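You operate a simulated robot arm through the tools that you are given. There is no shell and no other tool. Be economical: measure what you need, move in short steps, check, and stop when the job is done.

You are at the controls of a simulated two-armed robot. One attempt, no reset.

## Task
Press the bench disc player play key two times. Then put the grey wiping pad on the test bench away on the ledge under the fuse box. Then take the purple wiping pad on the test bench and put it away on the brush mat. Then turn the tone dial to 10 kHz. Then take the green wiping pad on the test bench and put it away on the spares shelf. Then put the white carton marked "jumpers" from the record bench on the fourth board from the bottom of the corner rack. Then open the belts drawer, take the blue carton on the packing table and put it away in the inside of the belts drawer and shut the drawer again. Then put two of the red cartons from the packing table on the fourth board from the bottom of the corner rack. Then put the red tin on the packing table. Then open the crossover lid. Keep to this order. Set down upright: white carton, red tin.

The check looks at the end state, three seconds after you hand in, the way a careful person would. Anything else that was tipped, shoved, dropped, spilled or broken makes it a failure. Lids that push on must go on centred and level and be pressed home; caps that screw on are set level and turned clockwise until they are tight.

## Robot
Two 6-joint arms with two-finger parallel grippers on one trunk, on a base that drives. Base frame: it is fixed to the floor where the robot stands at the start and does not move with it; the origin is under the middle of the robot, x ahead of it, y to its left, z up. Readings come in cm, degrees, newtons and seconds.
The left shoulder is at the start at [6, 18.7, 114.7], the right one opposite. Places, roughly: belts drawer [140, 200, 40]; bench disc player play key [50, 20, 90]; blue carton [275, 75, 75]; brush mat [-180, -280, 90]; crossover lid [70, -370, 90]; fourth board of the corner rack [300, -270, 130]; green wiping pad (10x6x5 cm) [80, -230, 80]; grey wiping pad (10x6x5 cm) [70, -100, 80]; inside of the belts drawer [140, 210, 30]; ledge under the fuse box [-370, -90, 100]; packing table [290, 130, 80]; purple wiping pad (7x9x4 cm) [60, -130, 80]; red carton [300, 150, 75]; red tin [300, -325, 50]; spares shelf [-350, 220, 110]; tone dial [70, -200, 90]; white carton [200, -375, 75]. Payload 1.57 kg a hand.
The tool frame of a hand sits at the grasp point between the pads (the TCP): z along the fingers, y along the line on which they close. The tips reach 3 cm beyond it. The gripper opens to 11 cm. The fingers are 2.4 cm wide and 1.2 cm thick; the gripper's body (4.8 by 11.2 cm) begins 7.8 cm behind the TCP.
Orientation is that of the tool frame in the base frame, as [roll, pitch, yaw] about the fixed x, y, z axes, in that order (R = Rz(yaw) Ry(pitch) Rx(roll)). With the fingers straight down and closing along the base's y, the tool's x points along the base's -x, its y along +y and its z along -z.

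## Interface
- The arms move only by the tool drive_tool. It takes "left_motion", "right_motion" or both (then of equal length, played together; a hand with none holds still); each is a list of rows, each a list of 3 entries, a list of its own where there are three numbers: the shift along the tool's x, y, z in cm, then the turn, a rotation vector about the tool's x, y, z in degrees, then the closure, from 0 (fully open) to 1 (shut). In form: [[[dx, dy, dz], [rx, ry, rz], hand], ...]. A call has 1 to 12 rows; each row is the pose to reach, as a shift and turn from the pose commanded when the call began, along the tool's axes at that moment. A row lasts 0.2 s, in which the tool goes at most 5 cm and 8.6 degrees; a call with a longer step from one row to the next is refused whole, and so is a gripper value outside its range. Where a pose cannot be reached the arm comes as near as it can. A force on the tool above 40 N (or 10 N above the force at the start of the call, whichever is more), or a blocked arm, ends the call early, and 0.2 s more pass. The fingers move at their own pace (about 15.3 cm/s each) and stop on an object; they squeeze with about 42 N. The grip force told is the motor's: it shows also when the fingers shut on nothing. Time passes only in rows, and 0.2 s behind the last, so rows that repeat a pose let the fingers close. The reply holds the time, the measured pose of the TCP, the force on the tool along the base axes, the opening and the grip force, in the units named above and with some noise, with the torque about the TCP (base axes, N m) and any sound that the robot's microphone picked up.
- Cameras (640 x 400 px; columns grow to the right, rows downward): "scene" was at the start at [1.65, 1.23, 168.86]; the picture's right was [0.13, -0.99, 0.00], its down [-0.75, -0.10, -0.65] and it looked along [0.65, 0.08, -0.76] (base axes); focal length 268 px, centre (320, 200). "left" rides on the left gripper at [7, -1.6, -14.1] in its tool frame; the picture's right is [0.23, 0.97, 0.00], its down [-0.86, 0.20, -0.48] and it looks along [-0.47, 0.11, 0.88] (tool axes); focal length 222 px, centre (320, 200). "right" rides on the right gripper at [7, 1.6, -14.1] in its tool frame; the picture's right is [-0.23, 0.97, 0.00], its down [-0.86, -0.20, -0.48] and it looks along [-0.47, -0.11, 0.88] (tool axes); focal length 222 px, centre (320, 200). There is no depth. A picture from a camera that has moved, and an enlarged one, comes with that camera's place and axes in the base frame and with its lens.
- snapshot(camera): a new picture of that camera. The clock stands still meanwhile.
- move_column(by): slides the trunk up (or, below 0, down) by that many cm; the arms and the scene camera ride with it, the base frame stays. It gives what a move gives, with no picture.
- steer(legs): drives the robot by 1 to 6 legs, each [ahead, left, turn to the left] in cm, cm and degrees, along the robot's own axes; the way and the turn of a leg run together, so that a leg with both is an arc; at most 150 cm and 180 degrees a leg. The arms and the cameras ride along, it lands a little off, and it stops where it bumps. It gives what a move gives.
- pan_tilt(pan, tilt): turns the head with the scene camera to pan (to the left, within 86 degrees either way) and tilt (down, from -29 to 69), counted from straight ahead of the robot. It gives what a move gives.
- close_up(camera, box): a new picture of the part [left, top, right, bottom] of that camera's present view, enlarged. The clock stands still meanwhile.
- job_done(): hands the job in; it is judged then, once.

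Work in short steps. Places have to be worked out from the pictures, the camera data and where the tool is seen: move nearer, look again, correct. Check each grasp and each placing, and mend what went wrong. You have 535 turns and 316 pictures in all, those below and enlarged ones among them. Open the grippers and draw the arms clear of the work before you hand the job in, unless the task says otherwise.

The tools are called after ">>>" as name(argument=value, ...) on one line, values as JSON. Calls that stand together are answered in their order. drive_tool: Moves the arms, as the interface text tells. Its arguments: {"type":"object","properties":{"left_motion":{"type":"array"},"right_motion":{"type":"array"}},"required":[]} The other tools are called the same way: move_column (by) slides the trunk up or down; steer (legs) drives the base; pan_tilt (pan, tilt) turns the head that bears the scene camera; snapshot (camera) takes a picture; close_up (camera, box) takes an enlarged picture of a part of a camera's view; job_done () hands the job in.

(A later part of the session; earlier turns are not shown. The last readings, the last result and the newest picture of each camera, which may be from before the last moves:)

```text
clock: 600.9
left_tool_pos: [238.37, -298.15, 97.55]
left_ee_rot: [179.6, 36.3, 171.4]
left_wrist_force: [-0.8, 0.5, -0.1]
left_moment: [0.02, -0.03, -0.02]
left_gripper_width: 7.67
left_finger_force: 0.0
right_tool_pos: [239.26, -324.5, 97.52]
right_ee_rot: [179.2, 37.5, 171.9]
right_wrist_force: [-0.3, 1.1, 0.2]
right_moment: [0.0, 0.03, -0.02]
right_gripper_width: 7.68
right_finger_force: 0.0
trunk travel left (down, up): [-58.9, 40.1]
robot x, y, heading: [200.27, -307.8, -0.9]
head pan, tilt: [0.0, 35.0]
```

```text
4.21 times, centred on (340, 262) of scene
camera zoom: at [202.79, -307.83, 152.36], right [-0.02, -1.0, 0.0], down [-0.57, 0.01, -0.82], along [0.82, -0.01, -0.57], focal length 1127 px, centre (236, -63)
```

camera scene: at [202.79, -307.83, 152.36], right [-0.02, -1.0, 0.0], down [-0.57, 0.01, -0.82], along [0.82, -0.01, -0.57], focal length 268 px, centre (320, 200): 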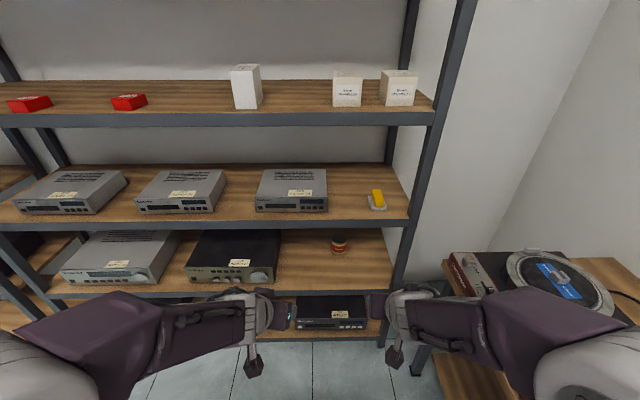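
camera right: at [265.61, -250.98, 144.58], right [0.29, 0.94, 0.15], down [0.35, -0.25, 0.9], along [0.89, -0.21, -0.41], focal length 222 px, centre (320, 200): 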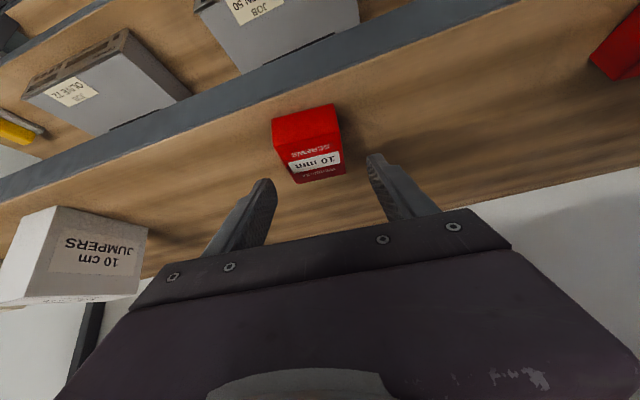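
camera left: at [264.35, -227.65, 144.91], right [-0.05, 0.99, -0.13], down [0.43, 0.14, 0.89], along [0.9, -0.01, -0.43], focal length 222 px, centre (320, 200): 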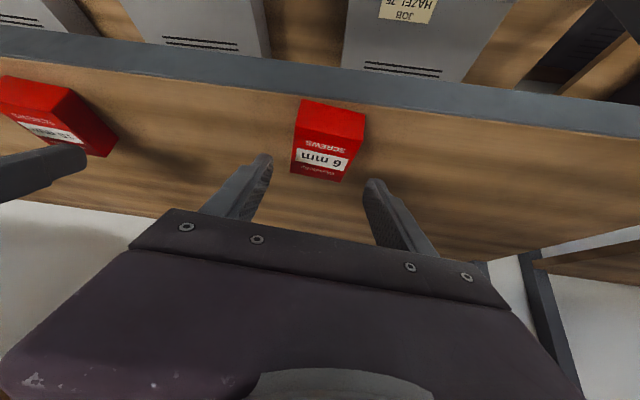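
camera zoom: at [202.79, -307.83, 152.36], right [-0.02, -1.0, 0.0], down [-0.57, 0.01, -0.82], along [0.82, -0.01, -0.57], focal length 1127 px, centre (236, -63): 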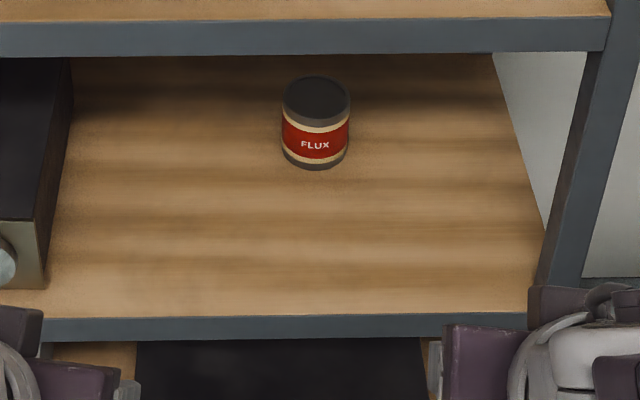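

The tin (~7.8 cm wide, 8 cm tall) stands at (300.4,-318.8) on the 2nd board (z≈54). I'll reach in with a 60° tilt. I set up the right hand's tilt and lower the trunk.

>>> drive_tool(right_motion=[[[-1.3, 1.3, 4.1], [-1.2, -5.6, -1.6], 0.1], [[-2.7, 2.5, 8.3], [-2.4, -11.2, -3.2], 0], [[-4, 3.8, 12.5], [-3.7, -17, -4.8], 0], [[-5.4, 5, 16.7], [-4.9, -22.5, -6.3], 0], [[-5.4, 5, 16.7], [-4.9, -22.5, -6.3], 0]])

>>> move_column(by=-20)

>>> snapshot(camera="right")

```text
clock: 602.0
left_tool_pos: [238.31, -298.04, 97.6]
left_ee_rot: [179.7, 36.2, 171.4]
left_wrist_force: [0.2, 1.1, -0.4]
left_moment: [0.01, -0.05, -0.02]
left_gripper_width: 7.72
left_finger_force: 0.1
right_tool_pos: [255.85, -321.06, 89.45]
right_ee_rot: [-174.0, 59.5, -174.7]
right_wrist_force: [-0.3, -0.2, 0.3]
right_moment: [-0.02, -0.04, 0.01]
right_gripper_width: 10.97
right_finger_force: 0.0
right hand out of reach, approached as far as the arm can: row 3, 4, 5
trunk travel left (down, up): [-58.9, 40.1]
robot x, y, heading: [199.84, -307.91, -0.9]
head pan, tilt: [0.0, 35.0]
```

```text
clock: 604.2
left_tool_pos: [238.35, -297.99, 77.55]
left_ee_rot: [179.5, 36.1, 171.3]
left_wrist_force: [-0.4, 0.2, 0.3]
left_moment: [-0.02, -0.03, 0.0]
left_gripper_width: 7.7
left_finger_force: 0.1
right_tool_pos: [255.92, -321.14, 69.29]
right_ee_rot: [-174.2, 59.2, -174.7]
right_wrist_force: [0.1, 0.1, -0.8]
right_moment: [-0.01, -0.01, -0.01]
right_gripper_width: 10.99
right_finger_force: 0.1
trunk travel left (down, up): [-38.9, 60.1]
robot x, y, heading: [200.3, -308.14, -0.9]
head pan, tilt: [0.0, 35.0]
```

```text
137 pictures are left
camera right: at [240.11, -319.39, 70.39], right [0.11, 0.98, 0.14], down [0.02, -0.15, 0.99], along [0.99, -0.11, -0.04], focal length 222 px, centre (320, 200)
```

right: 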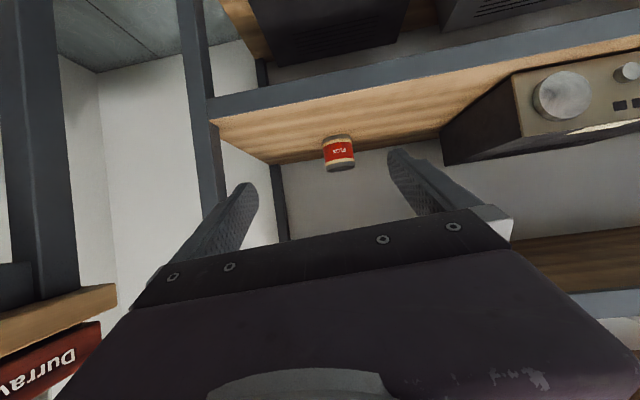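

Tin confirmed at (300,-318.8), z 53–61. Before entering I un-tilt and retract the left hand so it stays out of the rack, and square the right hand.

>>> drive_tool(left_motion=[[[0.6, -0.3, -2.5], [0, 7.2, 0], 0], [[1.3, -0.6, -5], [0, 14.4, 0], 0], [[2, -0.9, -7.5], [0, 21.6, 0], 0], [[2.6, -1.2, -10], [0, 28.8, 0], 0], [[3.3, -1.5, -12.3], [0, 36, 0], 0]], right_motion=[[[0, 0, 0], [0, 0, 2], 0], [[0, 0, 0], [0, 0, 3.8], 0], [[0, 0, 0], [0, 0, 3.8], 0], [[0, 0, 0], [0, 0, 3.8], 0], [[0, 0, 0], [0, 0, 3.8], 0]])

>>> move_column(by=-10)

>>> steer(legs=[[0, 1.2, 0.9]])

>>> snapshot(camera="right")

>>> snapshot(camera="scene")

```text
clock: 605.4
left_tool_pos: [228.29, -298.14, 85.6]
left_ee_rot: [179.7, 0.1, 171.5]
left_wrist_force: [0.4, 0.4, 0.3]
left_moment: [0.03, 0.0, 0.02]
left_gripper_width: 10.98
left_finger_force: 0.1
left hand out of reach, approached as far as the arm can: row 1
right_tool_pos: [255.95, -321.04, 69.25]
right_ee_rot: [-174.0, 59.2, -174.7]
right_wrist_force: [0.3, -0.4, 0.0]
right_moment: [-0.02, 0.01, 0.01]
right_gripper_width: 11.01
right_finger_force: 0.0
right hand out of reach, approached as far as the arm can: row 2, 3, 4, 5
trunk travel left (down, up): [-38.9, 60.1]
robot x, y, heading: [199.92, -308.1, -0.6]
head pan, tilt: [0.0, 35.0]
```

```text
clock: 606.8
left_tool_pos: [228.34, -298.16, 75.57]
left_ee_rot: [179.7, 0.2, 171.6]
left_wrist_force: [0.9, -0.1, 1.0]
left_moment: [0.0, -0.01, 0.02]
left_gripper_width: 10.97
left_finger_force: 0.2
right_tool_pos: [255.85, -321.09, 59.29]
right_ee_rot: [-174.0, 59.2, -174.7]
right_wrist_force: [1.1, -0.4, 0.0]
right_moment: [0.02, -0.01, -0.01]
right_gripper_width: 10.99
right_finger_force: 0.1
trunk travel left (down, up): [-28.9, 70.1]
robot x, y, heading: [200.12, -308.15, -1.2]
head pan, tilt: [0.0, 35.0]
```

```text
clock: 607.5
left_tool_pos: [228.09, -296.46, 75.5]
left_ee_rot: [179.8, 0.2, 172.5]
left_wrist_force: [-0.5, 0.5, 0.3]
left_moment: [0.01, 0.02, -0.01]
left_gripper_width: 10.99
left_finger_force: 0.1
right_tool_pos: [256.22, -318.97, 59.38]
right_ee_rot: [-174.0, 59.2, -173.7]
right_wrist_force: [-0.6, 0.6, 0.2]
right_moment: [0.01, 0.0, -0.04]
right_gripper_width: 10.98
right_finger_force: 0.0
trunk travel left (down, up): [-28.9, 70.1]
robot x, y, heading: [200.0, -307.3, -0.1]
head pan, tilt: [0.0, 35.0]
```

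```text
136 pictures are left
camera right: at [240.3, -317.51, 60.39], right [0.1, 0.98, 0.14], down [0.03, -0.15, 0.99], along [0.99, -0.09, -0.04], focal length 222 px, centre (320, 200)
```

right: 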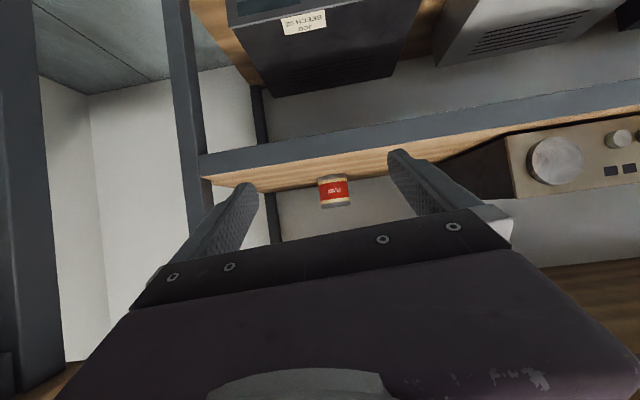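

```text
135 pictures are left
camera scene: at [202.8, -306.49, 122.35], right [0.0, -1.0, 0.0], down [-0.57, 0.0, -0.82], along [0.82, 0.0, -0.57], focal length 268 px, centre (320, 200)
```

scene: 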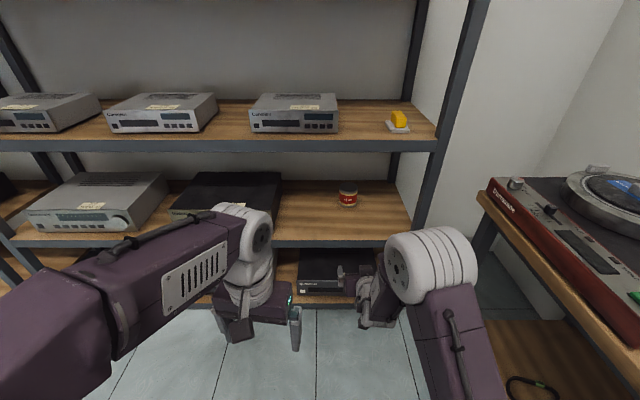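

The elbow would reach the 3rd board's rail if I drove all the way, so I extend the arm 10 cm first and lower it 2 cm, then recheck.

>>> drive_tool(right_motion=[[[-0.6, 0, 3], [0, 0, 0], 0], [[-2, 0, 6], [0, 0, 0], 0], [[-3.4, 0, 9.6], [0, 0, 0], 0]])

>>> snapshot(camera="scene")

>>> snapshot(camera="right")

```text
clock: 608.3
left_tool_pos: [228.22, -296.45, 75.55]
left_ee_rot: [179.7, 0.3, 172.5]
left_wrist_force: [-0.3, -0.1, 0.0]
left_moment: [0.0, 0.01, 0.01]
left_gripper_width: 10.98
left_finger_force: 0.0
right_tool_pos: [266.0, -318.92, 57.22]
right_ee_rot: [-174.1, 59.1, -173.8]
right_wrist_force: [0.9, 0.4, -0.3]
right_moment: [0.0, 0.02, 0.02]
right_gripper_width: 11.01
right_finger_force: 0.0
trunk travel left (down, up): [-28.9, 70.1]
robot x, y, heading: [199.78, -307.0, -0.0]
head pan, tilt: [0.0, 35.0]
```

```text
134 pictures are left
camera scene: at [202.85, -306.58, 122.35], right [0.0, -1.0, 0.0], down [-0.57, 0.0, -0.82], along [0.82, 0.0, -0.57], focal length 268 px, centre (320, 200)
```

scene: 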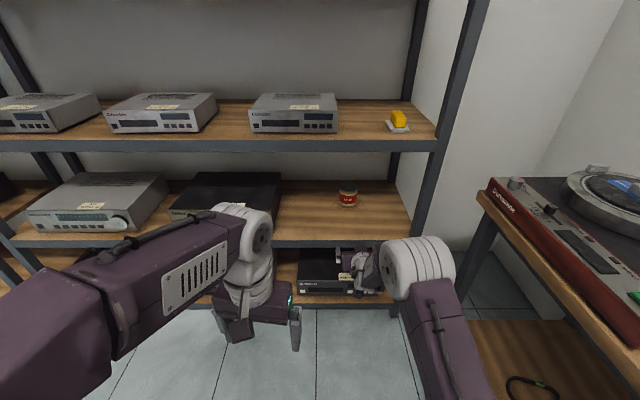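

```text
133 pictures are left
camera right: at [250.23, -317.54, 58.41], right [0.1, 0.98, 0.14], down [0.03, -0.15, 0.99], along [0.99, -0.09, -0.04], focal length 222 px, centre (320, 200)
```

right: 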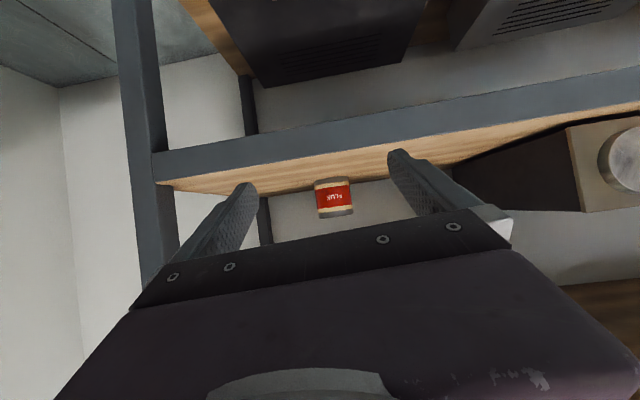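

I lower the trunk 10 cm while keeping the hand height, which drops the elbow below the rail.

>>> move_column(by=-10)

>>> drive_tool(right_motion=[[[-3, 0, -1.8], [0, 0, 0], 0], [[-6, 0, -3.6], [0, 0, 0], 0], [[-8.7, 0, -5.1], [0, 0, 0], 0]])

>>> steer(legs=[[20, 0, 0]])

>>> snapshot(camera="scene")

>>> snapshot(camera="right")

```text
clock: 609.6
left_tool_pos: [228.23, -296.52, 65.68]
left_ee_rot: [179.7, 0.2, 172.5]
left_wrist_force: [-0.2, 0.6, -0.6]
left_moment: [0.04, 0.01, -0.01]
left_gripper_width: 11.0
left_finger_force: 0.1
right_tool_pos: [266.0, -319.06, 47.31]
right_ee_rot: [-174.1, 59.2, -173.8]
right_wrist_force: [0.2, -0.2, -0.9]
right_moment: [0.01, 0.0, -0.01]
right_gripper_width: 10.99
right_finger_force: 0.2
trunk travel left (down, up): [-18.9, 80.1]
robot x, y, heading: [199.71, -306.91, -0.0]
head pan, tilt: [0.0, 35.0]
```

```text
clock: 610.4
left_tool_pos: [228.11, -296.61, 65.65]
left_ee_rot: [179.7, 0.2, 172.6]
left_wrist_force: [-0.5, -0.4, -0.2]
left_moment: [0.04, 0.01, 0.0]
left_gripper_width: 11.0
left_finger_force: 0.1
right_tool_pos: [266.08, -318.46, 57.54]
right_ee_rot: [-174.0, 59.3, -173.7]
right_wrist_force: [0.0, -0.5, 0.0]
right_moment: [0.05, -0.01, 0.0]
right_gripper_width: 10.98
right_finger_force: 0.0
trunk travel left (down, up): [-18.9, 80.1]
robot x, y, heading: [199.8, -307.01, 0.2]
head pan, tilt: [0.0, 35.0]
```

```text
clock: 612.0
left_tool_pos: [248.21, -296.45, 65.45]
left_ee_rot: [179.6, 0.1, 172.7]
left_wrist_force: [0.4, 0.3, 0.3]
left_moment: [0.03, -0.04, -0.01]
left_gripper_width: 11.01
left_finger_force: 0.1
right_tool_pos: [286.05, -318.31, 57.5]
right_ee_rot: [-174.0, 59.2, -173.7]
right_wrist_force: [0.7, -0.1, 0.6]
right_moment: [-0.01, 0.0, -0.03]
right_gripper_width: 10.99
right_finger_force: 0.1
trunk travel left (down, up): [-18.9, 80.1]
robot x, y, heading: [220.07, -306.81, 0.0]
head pan, tilt: [0.0, 35.0]
```

```text
132 pictures are left
camera scene: at [222.84, -306.56, 112.35], right [0.0, -1.0, 0.0], down [-0.57, 0.0, -0.82], along [0.82, 0.0, -0.57], focal length 268 px, centre (320, 200)
```

scene: 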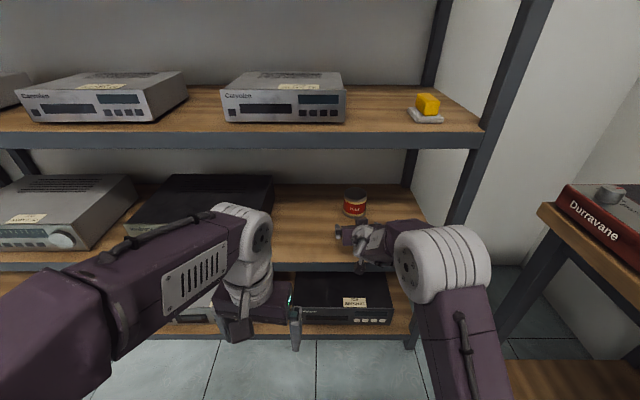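

```text
131 pictures are left
camera right: at [270.31, -316.89, 58.58], right [0.1, 0.99, 0.14], down [0.03, -0.15, 0.99], along [1.0, -0.09, -0.04], focal length 222 px, centre (320, 200)
```

right: 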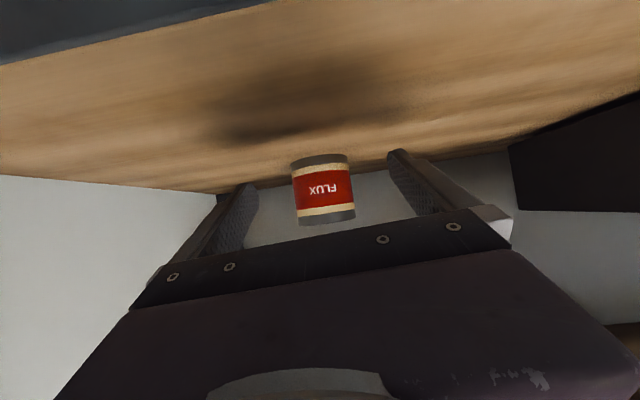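

The gap is fine: elbow stays below the rail. I drive 8 cm more and extend the rest with the arm, correcting 0.7 cm in y.

>>> steer(legs=[[8, 0, 0]])

>>> drive_tool(right_motion=[[[-1, -0.4, 1.7], [0, 0, 0], 0], [[-2, -0.7, 3.4], [0, 0, 0], 0], [[-3, -0.7, 5.1], [0, 0, 0], 0]])

>>> snapshot(camera="right")

>>> snapshot(camera="scene")

```text
clock: 613.1
left_tool_pos: [256.21, -296.42, 65.49]
left_ee_rot: [179.7, 0.1, 172.7]
left_wrist_force: [-0.1, -0.1, -0.4]
left_moment: [-0.01, 0.03, -0.03]
left_gripper_width: 11.01
left_finger_force: 0.1
right_tool_pos: [294.09, -318.36, 57.37]
right_ee_rot: [-174.0, 59.3, -173.7]
right_wrist_force: [0.2, -0.2, -0.4]
right_moment: [0.0, -0.01, 0.04]
right_gripper_width: 11.02
right_finger_force: 0.1
trunk travel left (down, up): [-18.9, 80.1]
robot x, y, heading: [228.15, -307.06, 0.2]
head pan, tilt: [0.0, 35.0]
```

```text
clock: 613.9
left_tool_pos: [256.19, -296.44, 65.59]
left_ee_rot: [179.6, 0.2, 172.6]
left_wrist_force: [0.1, 0.3, -0.3]
left_moment: [0.01, 0.02, 0.02]
left_gripper_width: 11.01
left_finger_force: 0.2
right_tool_pos: [299.99, -319.03, 57.41]
right_ee_rot: [-174.0, 59.1, -173.7]
right_wrist_force: [0.3, 0.6, -0.2]
right_moment: [0.0, -0.01, 0.01]
right_gripper_width: 10.98
right_finger_force: 0.1
trunk travel left (down, up): [-18.9, 80.1]
robot x, y, heading: [227.55, -306.94, 0.1]
head pan, tilt: [0.0, 35.0]
```

```text
130 pictures are left
camera right: at [284.22, -317.48, 58.61], right [0.1, 0.99, 0.14], down [0.03, -0.15, 0.99], along [1.0, -0.09, -0.04], focal length 222 px, centre (320, 200)
```

right: 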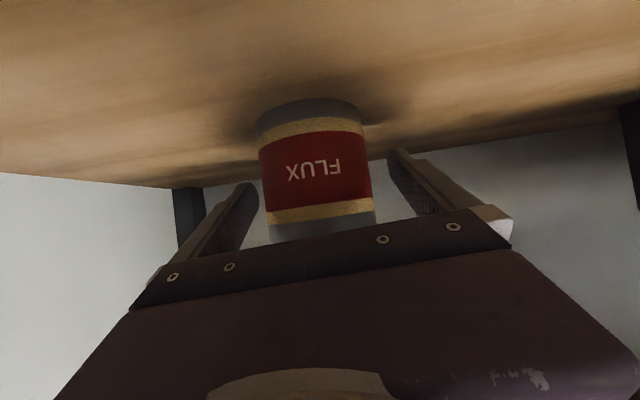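

```text
129 pictures are left
camera scene: at [230.8, -306.55, 112.35], right [0.0, -1.0, 0.0], down [-0.57, 0.0, -0.82], along [0.82, 0.0, -0.57], focal length 268 px, centre (320, 200)
```

scene: 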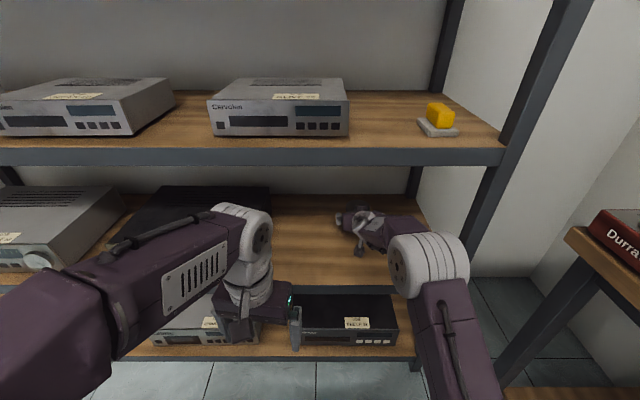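

The tin is centred between the fingers. I close.

>>> drive_tool(right_motion=[[[0, 0, 0], [0, 0, 0], 0.2], [[0, 0, 0], [0, 0, 0], 0.5], [[0, 0, 0], [0, 0, 0], 1], [[0, 0, 0], [0, 0, 0], 1]])

>>> move_column(by=2.5)

>>> snapshot(camera="right")

```text
clock: 614.9
left_tool_pos: [256.25, -296.43, 65.48]
left_ee_rot: [179.7, 0.2, 172.7]
left_wrist_force: [-0.2, 0.1, 0.1]
left_moment: [0.01, 0.01, -0.02]
left_gripper_width: 11.0
left_finger_force: 0.0
right_tool_pos: [300.07, -319.03, 57.52]
right_ee_rot: [-174.1, 59.2, -173.8]
right_wrist_force: [0.2, 0.5, 0.4]
right_moment: [0.11, -0.08, -0.02]
right_gripper_width: 8.0
right_finger_force: 41.4
trunk travel left (down, up): [-18.9, 80.1]
robot x, y, heading: [228.0, -306.68, 0.1]
head pan, tilt: [0.0, 35.0]
```

```text
clock: 615.6
left_tool_pos: [256.14, -296.5, 68.0]
left_ee_rot: [179.7, 0.2, 172.6]
left_wrist_force: [0.8, 0.8, -0.5]
left_moment: [-0.01, -0.01, 0.02]
left_gripper_width: 10.99
left_finger_force: 0.1
right_tool_pos: [300.07, -318.86, 59.92]
right_ee_rot: [-174.0, 59.1, -173.7]
right_wrist_force: [0.5, 0.8, -3.5]
right_moment: [-0.01, 0.02, 0.03]
right_gripper_width: 8.01
right_finger_force: 41.8
trunk travel left (down, up): [-21.4, 77.6]
robot x, y, heading: [227.99, -306.53, 0.3]
head pan, tilt: [0.0, 35.0]
```

```text
128 pictures are left
camera right: at [284.22, -317.47, 61.08], right [0.1, 0.98, 0.14], down [0.03, -0.15, 0.99], along [0.99, -0.09, -0.04], focal length 222 px, centre (320, 200)
```

right: 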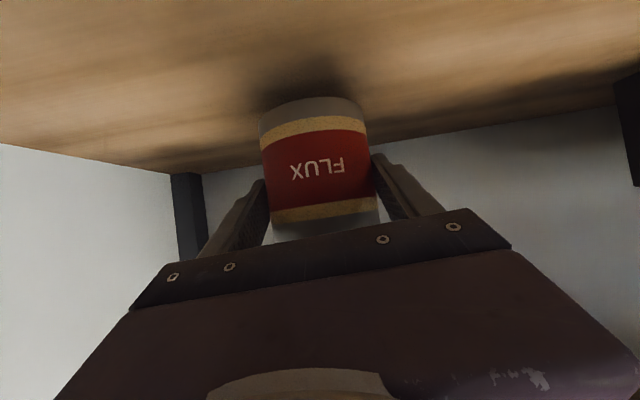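

Tin held and lifted. I back straight out, raise the trunk and head for the packing table.

>>> steer(legs=[[-38, 0, 0]])

>>> move_column(by=40)

>>> move_column(by=8)

>>> snapshot(camera="scene")

```text
clock: 618.0
left_tool_pos: [218.19, -296.51, 67.89]
left_ee_rot: [179.7, 0.2, 172.4]
left_wrist_force: [0.7, 1.0, 0.3]
left_moment: [-0.01, -0.03, 0.01]
left_gripper_width: 11.02
left_finger_force: 0.0
right_tool_pos: [262.11, -319.04, 60.03]
right_ee_rot: [-174.2, 59.2, -173.6]
right_wrist_force: [0.4, 0.0, -2.6]
right_moment: [-0.02, 0.05, -0.04]
right_gripper_width: 7.96
right_finger_force: 42.4
trunk travel left (down, up): [-21.4, 77.6]
robot x, y, heading: [189.88, -306.76, 0.1]
head pan, tilt: [0.0, 35.0]
```

```text
clock: 621.8
left_tool_pos: [218.32, -296.55, 108.1]
left_ee_rot: [179.7, 0.2, 172.5]
left_wrist_force: [0.4, 0.2, 0.1]
left_moment: [-0.01, 0.01, 0.01]
left_gripper_width: 10.98
left_finger_force: 0.1
right_tool_pos: [262.24, -318.92, 99.97]
right_ee_rot: [-174.1, 59.1, -173.7]
right_wrist_force: [-0.4, -0.9, -3.0]
right_moment: [-0.03, 0.01, 0.01]
right_gripper_width: 7.92
right_finger_force: 42.0
trunk travel left (down, up): [-61.4, 37.6]
robot x, y, heading: [190.06, -306.62, 0.1]
head pan, tilt: [0.0, 35.0]
```

```text
clock: 623.0
left_tool_pos: [218.31, -296.55, 115.89]
left_ee_rot: [179.8, 0.1, 172.5]
left_wrist_force: [-0.5, 0.2, -0.1]
left_moment: [-0.02, -0.01, 0.0]
left_gripper_width: 10.98
left_finger_force: 0.1
right_tool_pos: [262.17, -318.98, 108.0]
right_ee_rot: [-174.1, 59.0, -173.8]
right_wrist_force: [-0.7, -0.3, -2.5]
right_moment: [-0.01, 0.08, 0.0]
right_gripper_width: 7.88
right_finger_force: 42.4
trunk travel left (down, up): [-69.4, 29.6]
robot x, y, heading: [189.89, -307.2, 0.1]
head pan, tilt: [0.0, 35.0]
```

```text
127 pictures are left
camera scene: at [192.95, -306.61, 162.84], right [0.0, -1.0, 0.0], down [-0.57, 0.0, -0.82], along [0.82, 0.0, -0.57], focal length 268 px, centre (320, 200)
```

scene: 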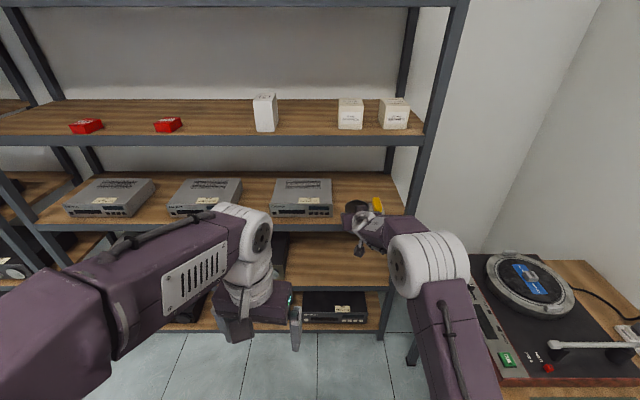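

I drive to the packing table.

>>> steer(legs=[[-4, 0, 0], [0, 150, 0], [0, 150, 0], [0, 85, 0]])

>>> snapshot(camera="scene")

>>> snapshot(camera="right")

```text
clock: 642.1
left_tool_pos: [220.87, 88.39, 115.99]
left_ee_rot: [179.7, 0.2, 171.1]
left_wrist_force: [-0.5, -0.1, 0.0]
left_moment: [0.03, -0.03, -0.02]
left_gripper_width: 10.97
left_finger_force: 0.0
right_tool_pos: [264.08, 64.6, 108.03]
right_ee_rot: [-174.2, 59.2, -175.2]
right_wrist_force: [0.3, -0.2, -3.1]
right_moment: [-0.04, 0.05, -0.03]
right_gripper_width: 7.87
right_finger_force: 42.3
trunk travel left (down, up): [-69.4, 29.6]
robot x, y, heading: [192.28, 78.71, -1.4]
head pan, tilt: [0.0, 35.0]
```

```text
126 pictures are left
camera scene: at [195.2, 78.87, 162.85], right [-0.03, -1.0, 0.0], down [-0.57, 0.01, -0.82], along [0.82, -0.02, -0.57], focal length 268 px, centre (320, 200)
```

scene: 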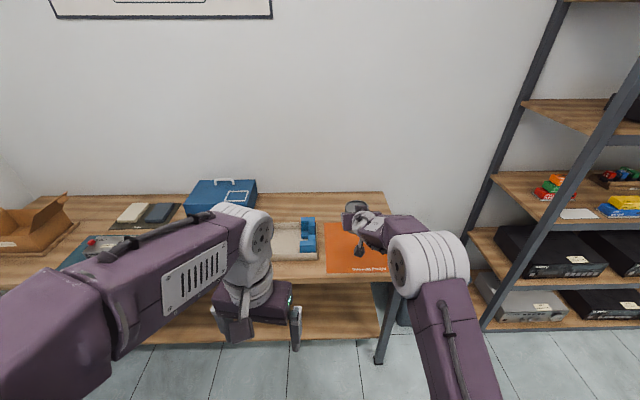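

```text
125 pictures are left
camera right: at [248.28, 66.57, 109.09], right [0.12, 0.98, 0.14], down [0.02, -0.15, 0.99], along [0.99, -0.12, -0.04], focal length 222 px, centre (320, 200)
```

right: 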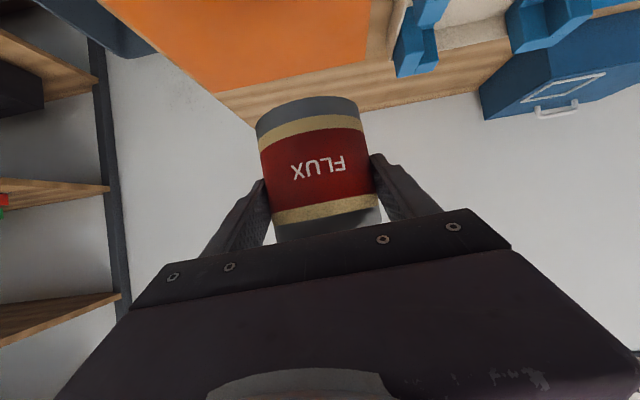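

Over the orange mat area next. I drive 18 cm ahead and lower.

>>> steer(legs=[[18, 0, 1.4]])

>>> move_column(by=-20)

>>> snapshot(camera="right")

>>> snapshot(camera="scene")

```text
clock: 643.6
left_tool_pos: [238.43, 88.65, 116.1]
left_ee_rot: [179.7, 0.3, 172.4]
left_wrist_force: [-0.1, 0.2, 0.1]
left_moment: [0.0, 0.01, -0.01]
left_gripper_width: 10.98
left_finger_force: 0.1
right_tool_pos: [282.29, 66.13, 108.16]
right_ee_rot: [-174.1, 59.2, -173.9]
right_wrist_force: [-0.3, 0.7, -2.6]
right_moment: [-0.02, 0.06, 0.01]
right_gripper_width: 7.85
right_finger_force: 42.0
trunk travel left (down, up): [-69.4, 29.6]
robot x, y, heading: [210.54, 78.32, -0.2]
head pan, tilt: [0.0, 35.0]
```

```text
clock: 645.8
left_tool_pos: [238.56, 88.87, 95.94]
left_ee_rot: [179.7, 0.2, 172.4]
left_wrist_force: [0.5, 0.1, -0.2]
left_moment: [-0.03, -0.02, 0.0]
left_gripper_width: 11.01
left_finger_force: 0.1
right_tool_pos: [282.38, 66.13, 88.0]
right_ee_rot: [-174.1, 59.2, -173.9]
right_wrist_force: [-0.4, 0.2, -2.7]
right_moment: [0.0, 0.04, 0.02]
right_gripper_width: 7.84
right_finger_force: 42.0
trunk travel left (down, up): [-49.4, 49.6]
robot x, y, heading: [210.55, 78.77, 0.2]
head pan, tilt: [0.0, 35.0]
```

```text
124 pictures are left
camera right: at [266.57, 67.67, 89.1], right [0.1, 0.98, 0.14], down [0.03, -0.15, 0.99], along [0.99, -0.09, -0.04], focal length 222 px, centre (320, 200)
```

right: 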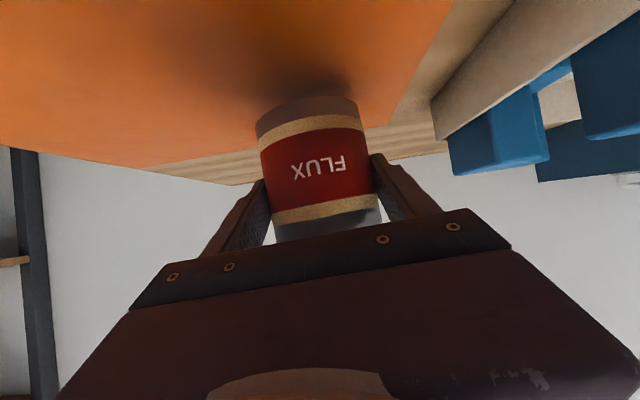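

```text
123 pictures are left
camera scene: at [213.22, 78.74, 142.85], right [0.0, -1.0, 0.0], down [-0.57, 0.0, -0.82], along [0.82, 0.0, -0.57], focal length 268 px, centre (320, 200)
```

scene: 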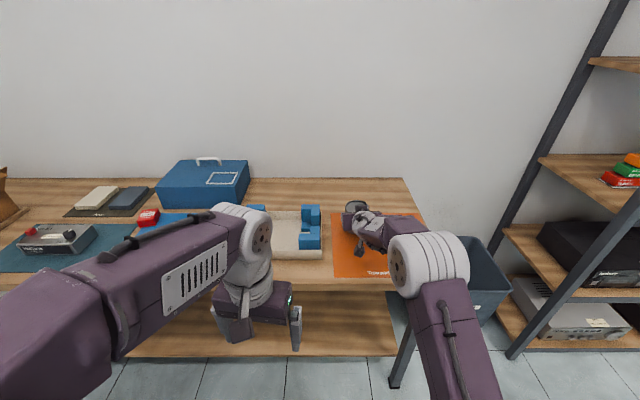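

Lowering the last few centimetres with the arm until contact.

>>> drive_tool(right_motion=[[[1.5, 0, 0.9], [0, 0, 0], 1], [[2.3, 0, 1.35], [0, 0, 0], 1], [[2.7, 0, 1.6], [0, 0, 0], 1], [[3.1, 0, 1.8], [0, 0, 0], 1]])

```text
clock: 646.8
left_tool_pos: [238.18, 88.76, 96.16]
left_ee_rot: [179.7, 0.5, 172.4]
left_wrist_force: [0.0, 0.6, 0.0]
left_moment: [0.02, 0.01, -0.01]
left_gripper_width: 11.01
left_finger_force: 0.1
right_tool_pos: [282.34, 65.84, 85.57]
right_ee_rot: [-173.9, 60.4, -173.8]
right_wrist_force: [3.5, -0.5, 36.8]
right_moment: [1.33, -0.27, 0.01]
right_gripper_width: 7.86
right_finger_force: 42.3
trunk travel left (down, up): [-49.4, 49.6]
robot x, y, heading: [210.38, 78.78, -0.2]
head pan, tilt: [0.0, 35.0]
```

Contact on one edge; the tin will settle flat. I ease 0.2 cm and open gradually.

>>> drive_tool(right_motion=[[[-0.2, 0, -0.1], [0, 0, 0], 1], [[-0.2, 0, -0.1], [0, 0, 0], 0.25], [[-0.2, 0, -0.1], [0, 0, 0], 0.1], [[-0.2, 0, -0.1], [0, 0, 0], 0], [[-0.2, 0, -0.1], [0, 0, 0], 0]])

>>> snapshot(camera="right")

```text
clock: 648.0
left_tool_pos: [238.53, 88.65, 96.09]
left_ee_rot: [179.6, 0.2, 172.4]
left_wrist_force: [-0.5, 0.5, -0.3]
left_moment: [-0.01, 0.01, 0.02]
left_gripper_width: 10.99
left_finger_force: 0.0
right_tool_pos: [282.27, 65.98, 84.67]
right_ee_rot: [-174.0, 59.2, -173.9]
right_wrist_force: [0.0, 0.2, 0.2]
right_moment: [-0.02, 0.0, 0.02]
right_gripper_width: 10.99
right_finger_force: 0.0
trunk travel left (down, up): [-49.4, 49.6]
robot x, y, heading: [210.25, 78.78, -0.3]
head pan, tilt: [0.0, 35.0]
```

```text
122 pictures are left
camera right: at [266.5, 67.48, 85.77], right [0.1, 0.98, 0.14], down [0.03, -0.15, 0.99], along [0.99, -0.09, -0.04], focal length 222 px, centre (320, 200)
```

right: 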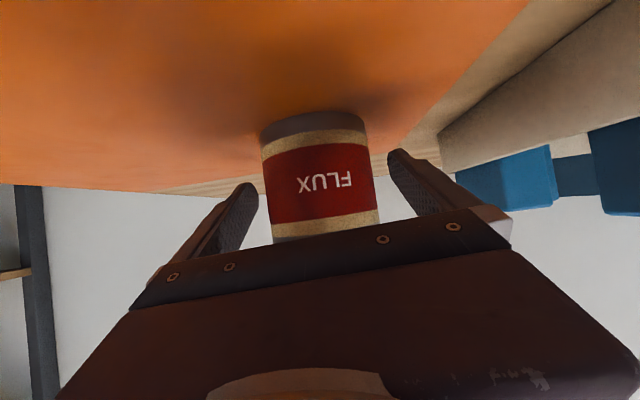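

The tin stands free. I back straight out and verify.

>>> steer(legs=[[-30, 0, 0]])

>>> move_column(by=20)

>>> pan_tilt(pan=0, tilt=30)

>>> snapshot(camera="scene")

```text
clock: 650.0
left_tool_pos: [208.7, 88.73, 96.06]
left_ee_rot: [179.7, 0.2, 172.4]
left_wrist_force: [0.4, -0.5, -0.2]
left_moment: [0.0, -0.01, 0.0]
left_gripper_width: 11.01
left_finger_force: 0.1
right_tool_pos: [252.56, 66.01, 84.77]
right_ee_rot: [-173.9, 59.1, -174.0]
right_wrist_force: [-0.9, 0.4, 0.7]
right_moment: [-0.01, 0.0, 0.02]
right_gripper_width: 10.99
right_finger_force: 0.0
trunk travel left (down, up): [-49.4, 49.6]
robot x, y, heading: [180.6, 78.53, -0.2]
head pan, tilt: [0.0, 35.0]
```

```text
clock: 652.2
left_tool_pos: [208.78, 88.8, 115.99]
left_ee_rot: [179.7, 0.3, 172.3]
left_wrist_force: [-0.4, 0.6, -0.9]
left_moment: [0.04, 0.0, -0.02]
left_gripper_width: 11.0
left_finger_force: 0.1
right_tool_pos: [252.54, 65.97, 104.66]
right_ee_rot: [-174.1, 59.2, -174.0]
right_wrist_force: [-0.7, -0.6, -0.7]
right_moment: [0.03, -0.04, 0.02]
right_gripper_width: 10.97
right_finger_force: 0.0
trunk travel left (down, up): [-69.4, 29.6]
robot x, y, heading: [180.39, 78.31, -0.3]
head pan, tilt: [0.0, 35.0]
```

```text
clock: 652.8
left_tool_pos: [208.87, 88.8, 115.97]
left_ee_rot: [179.7, 0.2, 172.3]
left_wrist_force: [0.1, -0.3, -1.0]
left_moment: [-0.03, 0.02, -0.01]
left_gripper_width: 10.97
left_finger_force: 0.0
right_tool_pos: [252.6, 65.92, 104.69]
right_ee_rot: [-174.1, 59.2, -173.9]
right_wrist_force: [0.4, -0.1, 0.2]
right_moment: [-0.02, 0.01, -0.01]
right_gripper_width: 10.99
right_finger_force: 0.1
trunk travel left (down, up): [-69.4, 29.6]
robot x, y, heading: [180.64, 78.78, 0.1]
head pan, tilt: [0.0, 30.0]
```

```text
121 pictures are left
camera scene: at [183.6, 78.82, 163.63], right [0.0, -1.0, 0.0], down [-0.5, 0.0, -0.87], along [0.87, 0.0, -0.5], focal length 268 px, centre (320, 200)
```

scene: 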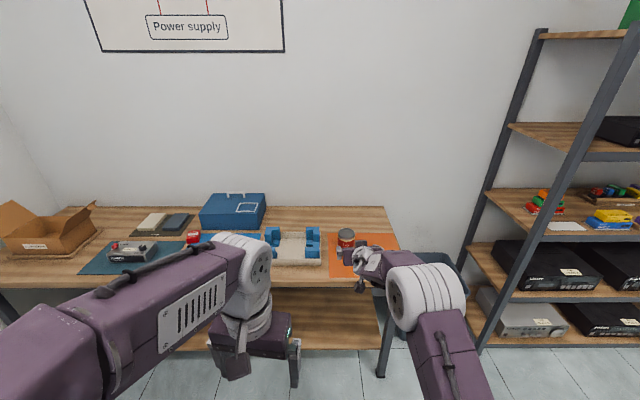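

The red tin stands upright on the packing table. I restore the right hand to fingers-down before going to the crossover.

>>> drive_tool(right_motion=[[[1, -1, -3.5], [0, 7.4, 0], 0], [[1.9, -2, -7], [0, 14.8, 0], 0], [[2.9, -3, -10.5], [0, 22.2, 0], 0], [[3.8, -4, -14], [0, 29.6, 0], 0], [[4.8, -5, -17.5], [0, 37, 0], 0], [[5.8, -6.2, -21], [0, 44.4, 0], 0], [[6.7, -7.3, -24.5], [0, 51.8, 0], 0], [[7.7, -8.4, -28], [0, 59, 0], 0]])

>>> steer(legs=[[20, 0, 0], [0, -150, 0], [0, -150, 0], [0, -65, 0]])

```text
clock: 654.6
left_tool_pos: [208.72, 88.88, 116.13]
left_ee_rot: [179.7, 0.2, 172.4]
left_wrist_force: [-0.5, 0.1, 0.3]
left_moment: [0.0, 0.0, 0.03]
left_gripper_width: 11.0
left_finger_force: 0.1
right_tool_pos: [224.51, 57.51, 112.78]
right_ee_rot: [-177.0, 0.2, -179.1]
right_wrist_force: [-0.3, -1.3, 0.4]
right_moment: [-0.03, -0.01, -0.01]
right_gripper_width: 11.0
right_finger_force: 0.0
right hand out of reach, approached as far as the arm can: row 2
trunk travel left (down, up): [-69.4, 29.6]
robot x, y, heading: [180.51, 78.54, 0.0]
head pan, tilt: [0.0, 30.0]
```

```text
clock: 673.6
left_tool_pos: [230.57, -277.75, 116.01]
left_ee_rot: [179.7, 0.2, 172.8]
left_wrist_force: [-0.6, 0.8, 1.0]
left_moment: [0.0, 0.02, -0.03]
left_gripper_width: 11.01
left_finger_force: 0.0
right_tool_pos: [246.78, -308.78, 112.84]
right_ee_rot: [-177.0, 0.3, -178.4]
right_wrist_force: [0.3, -0.3, 0.4]
right_moment: [0.01, -0.01, -0.01]
right_gripper_width: 11.01
right_finger_force: 0.0
trunk travel left (down, up): [-69.4, 29.6]
robot x, y, heading: [202.38, -288.29, 0.4]
head pan, tilt: [0.0, 30.0]
```

I reverse along the gap to x≈72 and turn to face the crossover bench.

>>> steer(legs=[[0, -8, 0], [-130, 0, 0], [0, 0, -90]])

>>> pan_tilt(pan=0, tilt=40)

>>> snapshot(camera="scene")

```text
clock: 684.6
left_tool_pos: [83.08, -324.64, 116.11]
left_ee_rot: [179.8, 0.2, 82.8]
left_wrist_force: [0.5, 0.4, -1.1]
left_moment: [-0.04, 0.02, 0.04]
left_gripper_width: 11.0
left_finger_force: 0.0
right_tool_pos: [51.93, -340.81, 112.94]
right_ee_rot: [-177.1, 0.2, 91.4]
right_wrist_force: [-0.3, 0.1, 0.1]
right_moment: [0.03, 0.01, 0.04]
right_gripper_width: 11.02
right_finger_force: 0.1
trunk travel left (down, up): [-69.4, 29.6]
robot x, y, heading: [72.83, -296.51, -89.9]
head pan, tilt: [0.0, 30.0]
```

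```text
clock: 685.3
left_tool_pos: [83.16, -324.71, 116.13]
left_ee_rot: [179.7, 0.2, 82.8]
left_wrist_force: [0.5, 0.6, -0.1]
left_moment: [0.03, 0.03, 0.02]
left_gripper_width: 11.02
left_finger_force: 0.1
right_tool_pos: [51.99, -340.81, 112.76]
right_ee_rot: [-177.0, 0.3, 91.3]
right_wrist_force: [0.4, -0.2, 0.0]
right_moment: [0.03, -0.01, -0.01]
right_gripper_width: 11.0
right_finger_force: 0.0
trunk travel left (down, up): [-69.4, 29.6]
robot x, y, heading: [72.93, -296.52, -89.8]
head pan, tilt: [0.0, 40.0]
```

```text
120 pictures are left
camera scene: at [72.61, -298.88, 162.1], right [-1.0, -0.01, 0.0], down [0.0, 0.64, -0.77], along [0.0, -0.77, -0.64], focal length 268 px, centre (320, 200)
```

scene: 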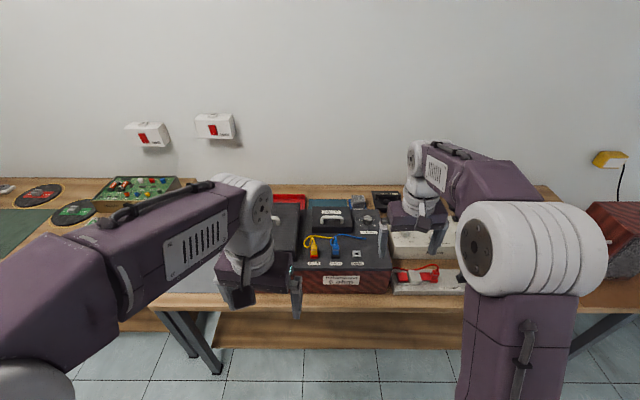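

>>> close_up(camera="scene", box=[260, 180, 420, 300])

```text
3.33 times, centred on (340, 240) of scene
camera zoom: at [72.61, -298.88, 162.1], right [-1.0, -0.01, 0.0], down [0.0, 0.64, -0.77], along [0.0, -0.77, -0.64], focal length 892 px, centre (253, 67)
```

zoom: 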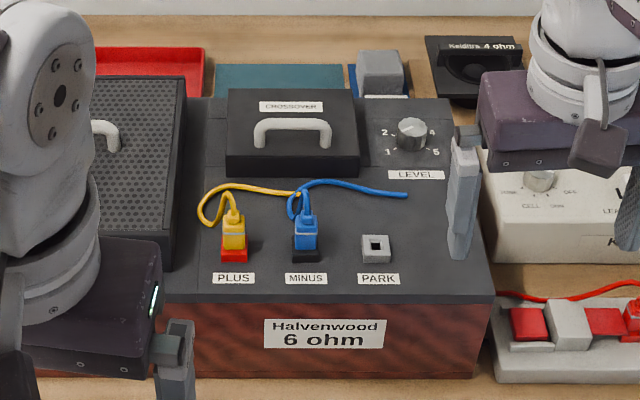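

The hatch labelled CROSSOVER has an arch handle near (69,-364). I'll grip its bar front-to-back with the right hand; I align the base and turn the hand 90°.

>>> steer(legs=[[18, 13, 0]])

>>> drive_tool(right_motion=[[[0.5, 0, 0], [-3, 0, 5], 0], [[1, 0, 0], [-3, 0, 13], 0], [[1.5, 0, 0], [-3, 0, 21], 0], [[2, 0, 0], [-3, 0, 29], 0], [[2, 0, 0], [-3, 0, 37], 0], [[2, 0, 0], [-3, 0, 45], 0], [[2, 0, 0], [-3, 0, 53], 0], [[2, 0, 0], [-3, 0, 61], 0], [[2, 0, 0], [-3, 0, 69], 0], [[2, 0, 0], [-3, 0, 77], 0], [[2, 0, 0], [-3, 0, 85], 0], [[2, 0, 0], [-3, 0, 91], 0]])

>>> snapshot(camera="right")

>>> snapshot(camera="scene")

```text
clock: 687.0
left_tool_pos: [96.31, -342.5, 116.08]
left_ee_rot: [179.7, 0.2, 82.8]
left_wrist_force: [-0.1, -0.9, 0.1]
left_moment: [0.02, -0.02, -0.03]
left_gripper_width: 11.01
left_finger_force: 0.1
right_tool_pos: [65.19, -358.77, 112.89]
right_ee_rot: [-177.1, 0.4, 91.4]
right_wrist_force: [-0.2, 0.2, -0.2]
right_moment: [-0.01, 0.02, 0.04]
right_gripper_width: 11.01
right_finger_force: 0.0
trunk travel left (down, up): [-69.4, 29.6]
robot x, y, heading: [86.17, -314.32, -89.9]
head pan, tilt: [0.0, 40.0]
```

```text
clock: 689.6
left_tool_pos: [96.36, -342.61, 116.17]
left_ee_rot: [179.7, 0.2, 82.8]
left_wrist_force: [0.3, -0.2, 0.0]
left_moment: [-0.01, 0.02, 0.0]
left_gripper_width: 10.99
left_finger_force: 0.1
right_tool_pos: [65.19, -356.75, 112.86]
right_ee_rot: [177.7, 1.2, 0.3]
right_wrist_force: [0.0, -0.7, -0.3]
right_moment: [0.02, 0.0, -0.02]
right_gripper_width: 11.02
right_finger_force: 0.0
trunk travel left (down, up): [-69.4, 29.6]
robot x, y, heading: [85.99, -315.0, -89.6]
head pan, tilt: [0.0, 40.0]
```

```text
118 pictures are left
camera right: at [72.37, -357.68, 126.85], right [-0.22, -0.97, 0.04], down [-0.85, 0.21, 0.49], along [-0.48, 0.07, -0.87], focal length 222 px, centre (320, 200)
```

right: 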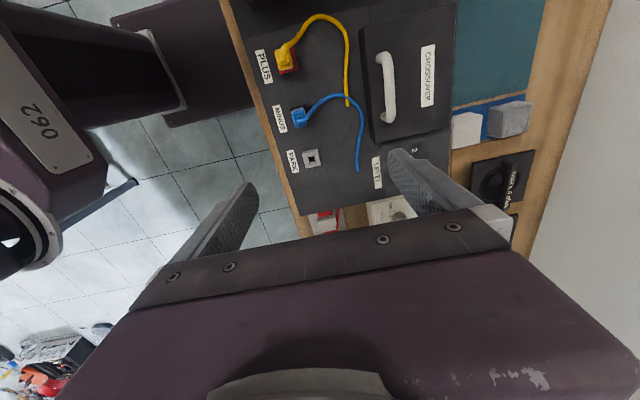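

```text
117 pictures are left
camera scene: at [85.9, -316.78, 162.09], right [-1.0, 0.0, 0.0], down [0.0, 0.64, -0.77], along [0.0, -0.77, -0.64], focal length 268 px, centre (320, 200)
```

scene: 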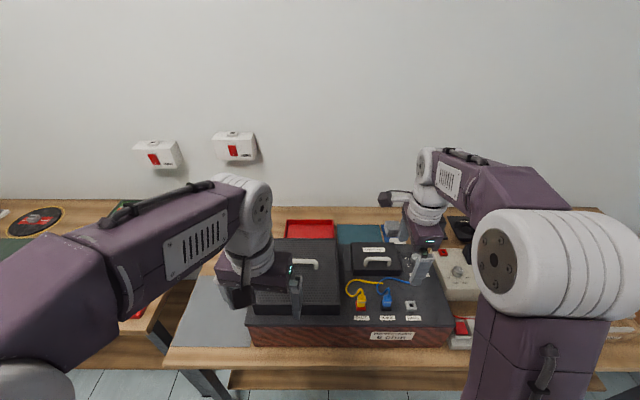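

>>> close_up(camera="right", box=[330, 0, 490, 170])

>>> close_up(camera="scene", box=[320, 225, 448, 345])

```text
2.35 times, centred on (410, 85) of right
camera zoom: at [72.37, -357.68, 126.85], right [-0.22, -0.97, 0.04], down [-0.85, 0.21, 0.49], along [-0.48, 0.07, -0.87], focal length 523 px, centre (108, 471)
```

zoom: 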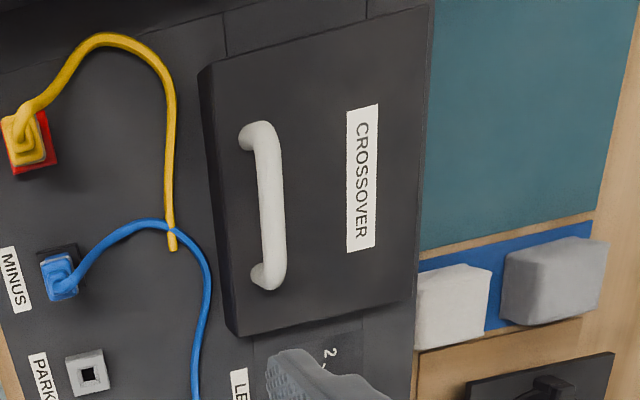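

```text
3.33 times, centred on (384, 285) of scene
camera zoom: at [85.9, -316.78, 162.09], right [-1.0, 0.0, 0.0], down [0.0, 0.64, -0.77], along [0.0, -0.77, -0.64], focal length 892 px, centre (107, -83)
```

zoom: 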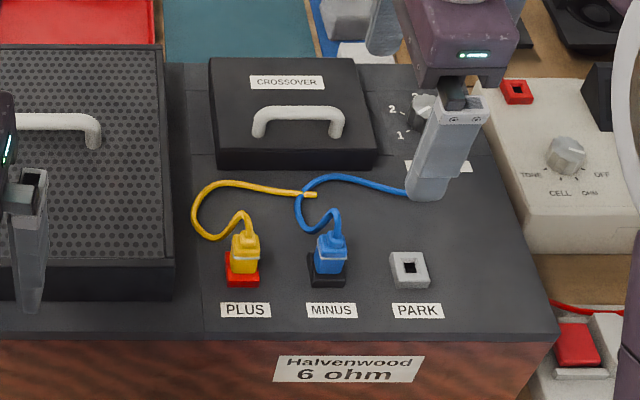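

Handle bar at (69.3,-366.2,98.5); the lid is hinged at its rear edge (y≈-375). I move above the bar with the fingers half open.

>>> drive_tool(right_motion=[[[1.3, 3, 1], [1, 0, 0], 0.3], [[2.7, 6, 2.5], [2.3, 0, 0], 0.5], [[4.1, 9.4, 4.5], [2.3, 0, 0], 0.5], [[4.1, 9.4, 6], [2.3, 0, 0], 0.5]])

>>> snapshot(camera="right")

>>> close_up(camera="scene", box=[320, 225, 448, 345])

```text
clock: 690.6
left_tool_pos: [96.34, -342.58, 116.17]
left_ee_rot: [179.7, 0.2, 82.8]
left_wrist_force: [0.8, 0.2, -0.7]
left_moment: [0.0, -0.01, -0.02]
left_gripper_width: 10.99
left_finger_force: 0.0
right_tool_pos: [69.25, -366.33, 107.05]
right_ee_rot: [-179.9, 1.0, 0.4]
right_wrist_force: [0.2, 0.4, -0.5]
right_moment: [-0.04, -0.03, 0.02]
right_gripper_width: 5.47
right_finger_force: 0.1
trunk travel left (down, up): [-69.4, 29.6]
robot x, y, heading: [86.12, -314.53, -89.9]
head pan, tilt: [0.0, 40.0]
```

```text
114 pictures are left
camera right: at [76.42, -367.82, 121.03], right [-0.22, -0.98, 0.0], down [-0.85, 0.19, 0.49], along [-0.48, 0.11, -0.87], focal length 222 px, centre (320, 200)
```

right: 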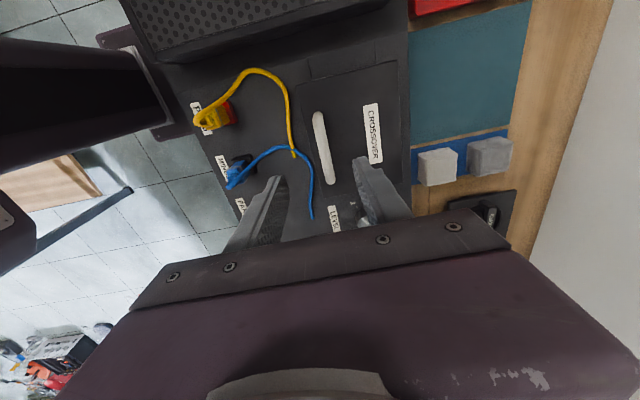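

```text
3.33 times, centred on (384, 285) of scene
camera zoom: at [85.88, -316.75, 162.1], right [-1.0, 0.0, 0.0], down [0.0, 0.64, -0.77], along [0.0, -0.77, -0.64], focal length 892 px, centre (107, -83)
```

zoom: 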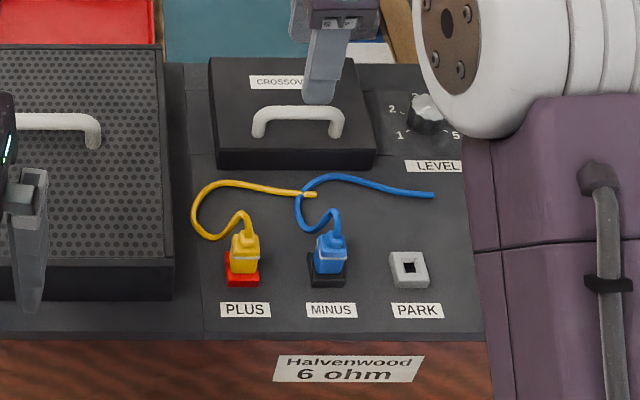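

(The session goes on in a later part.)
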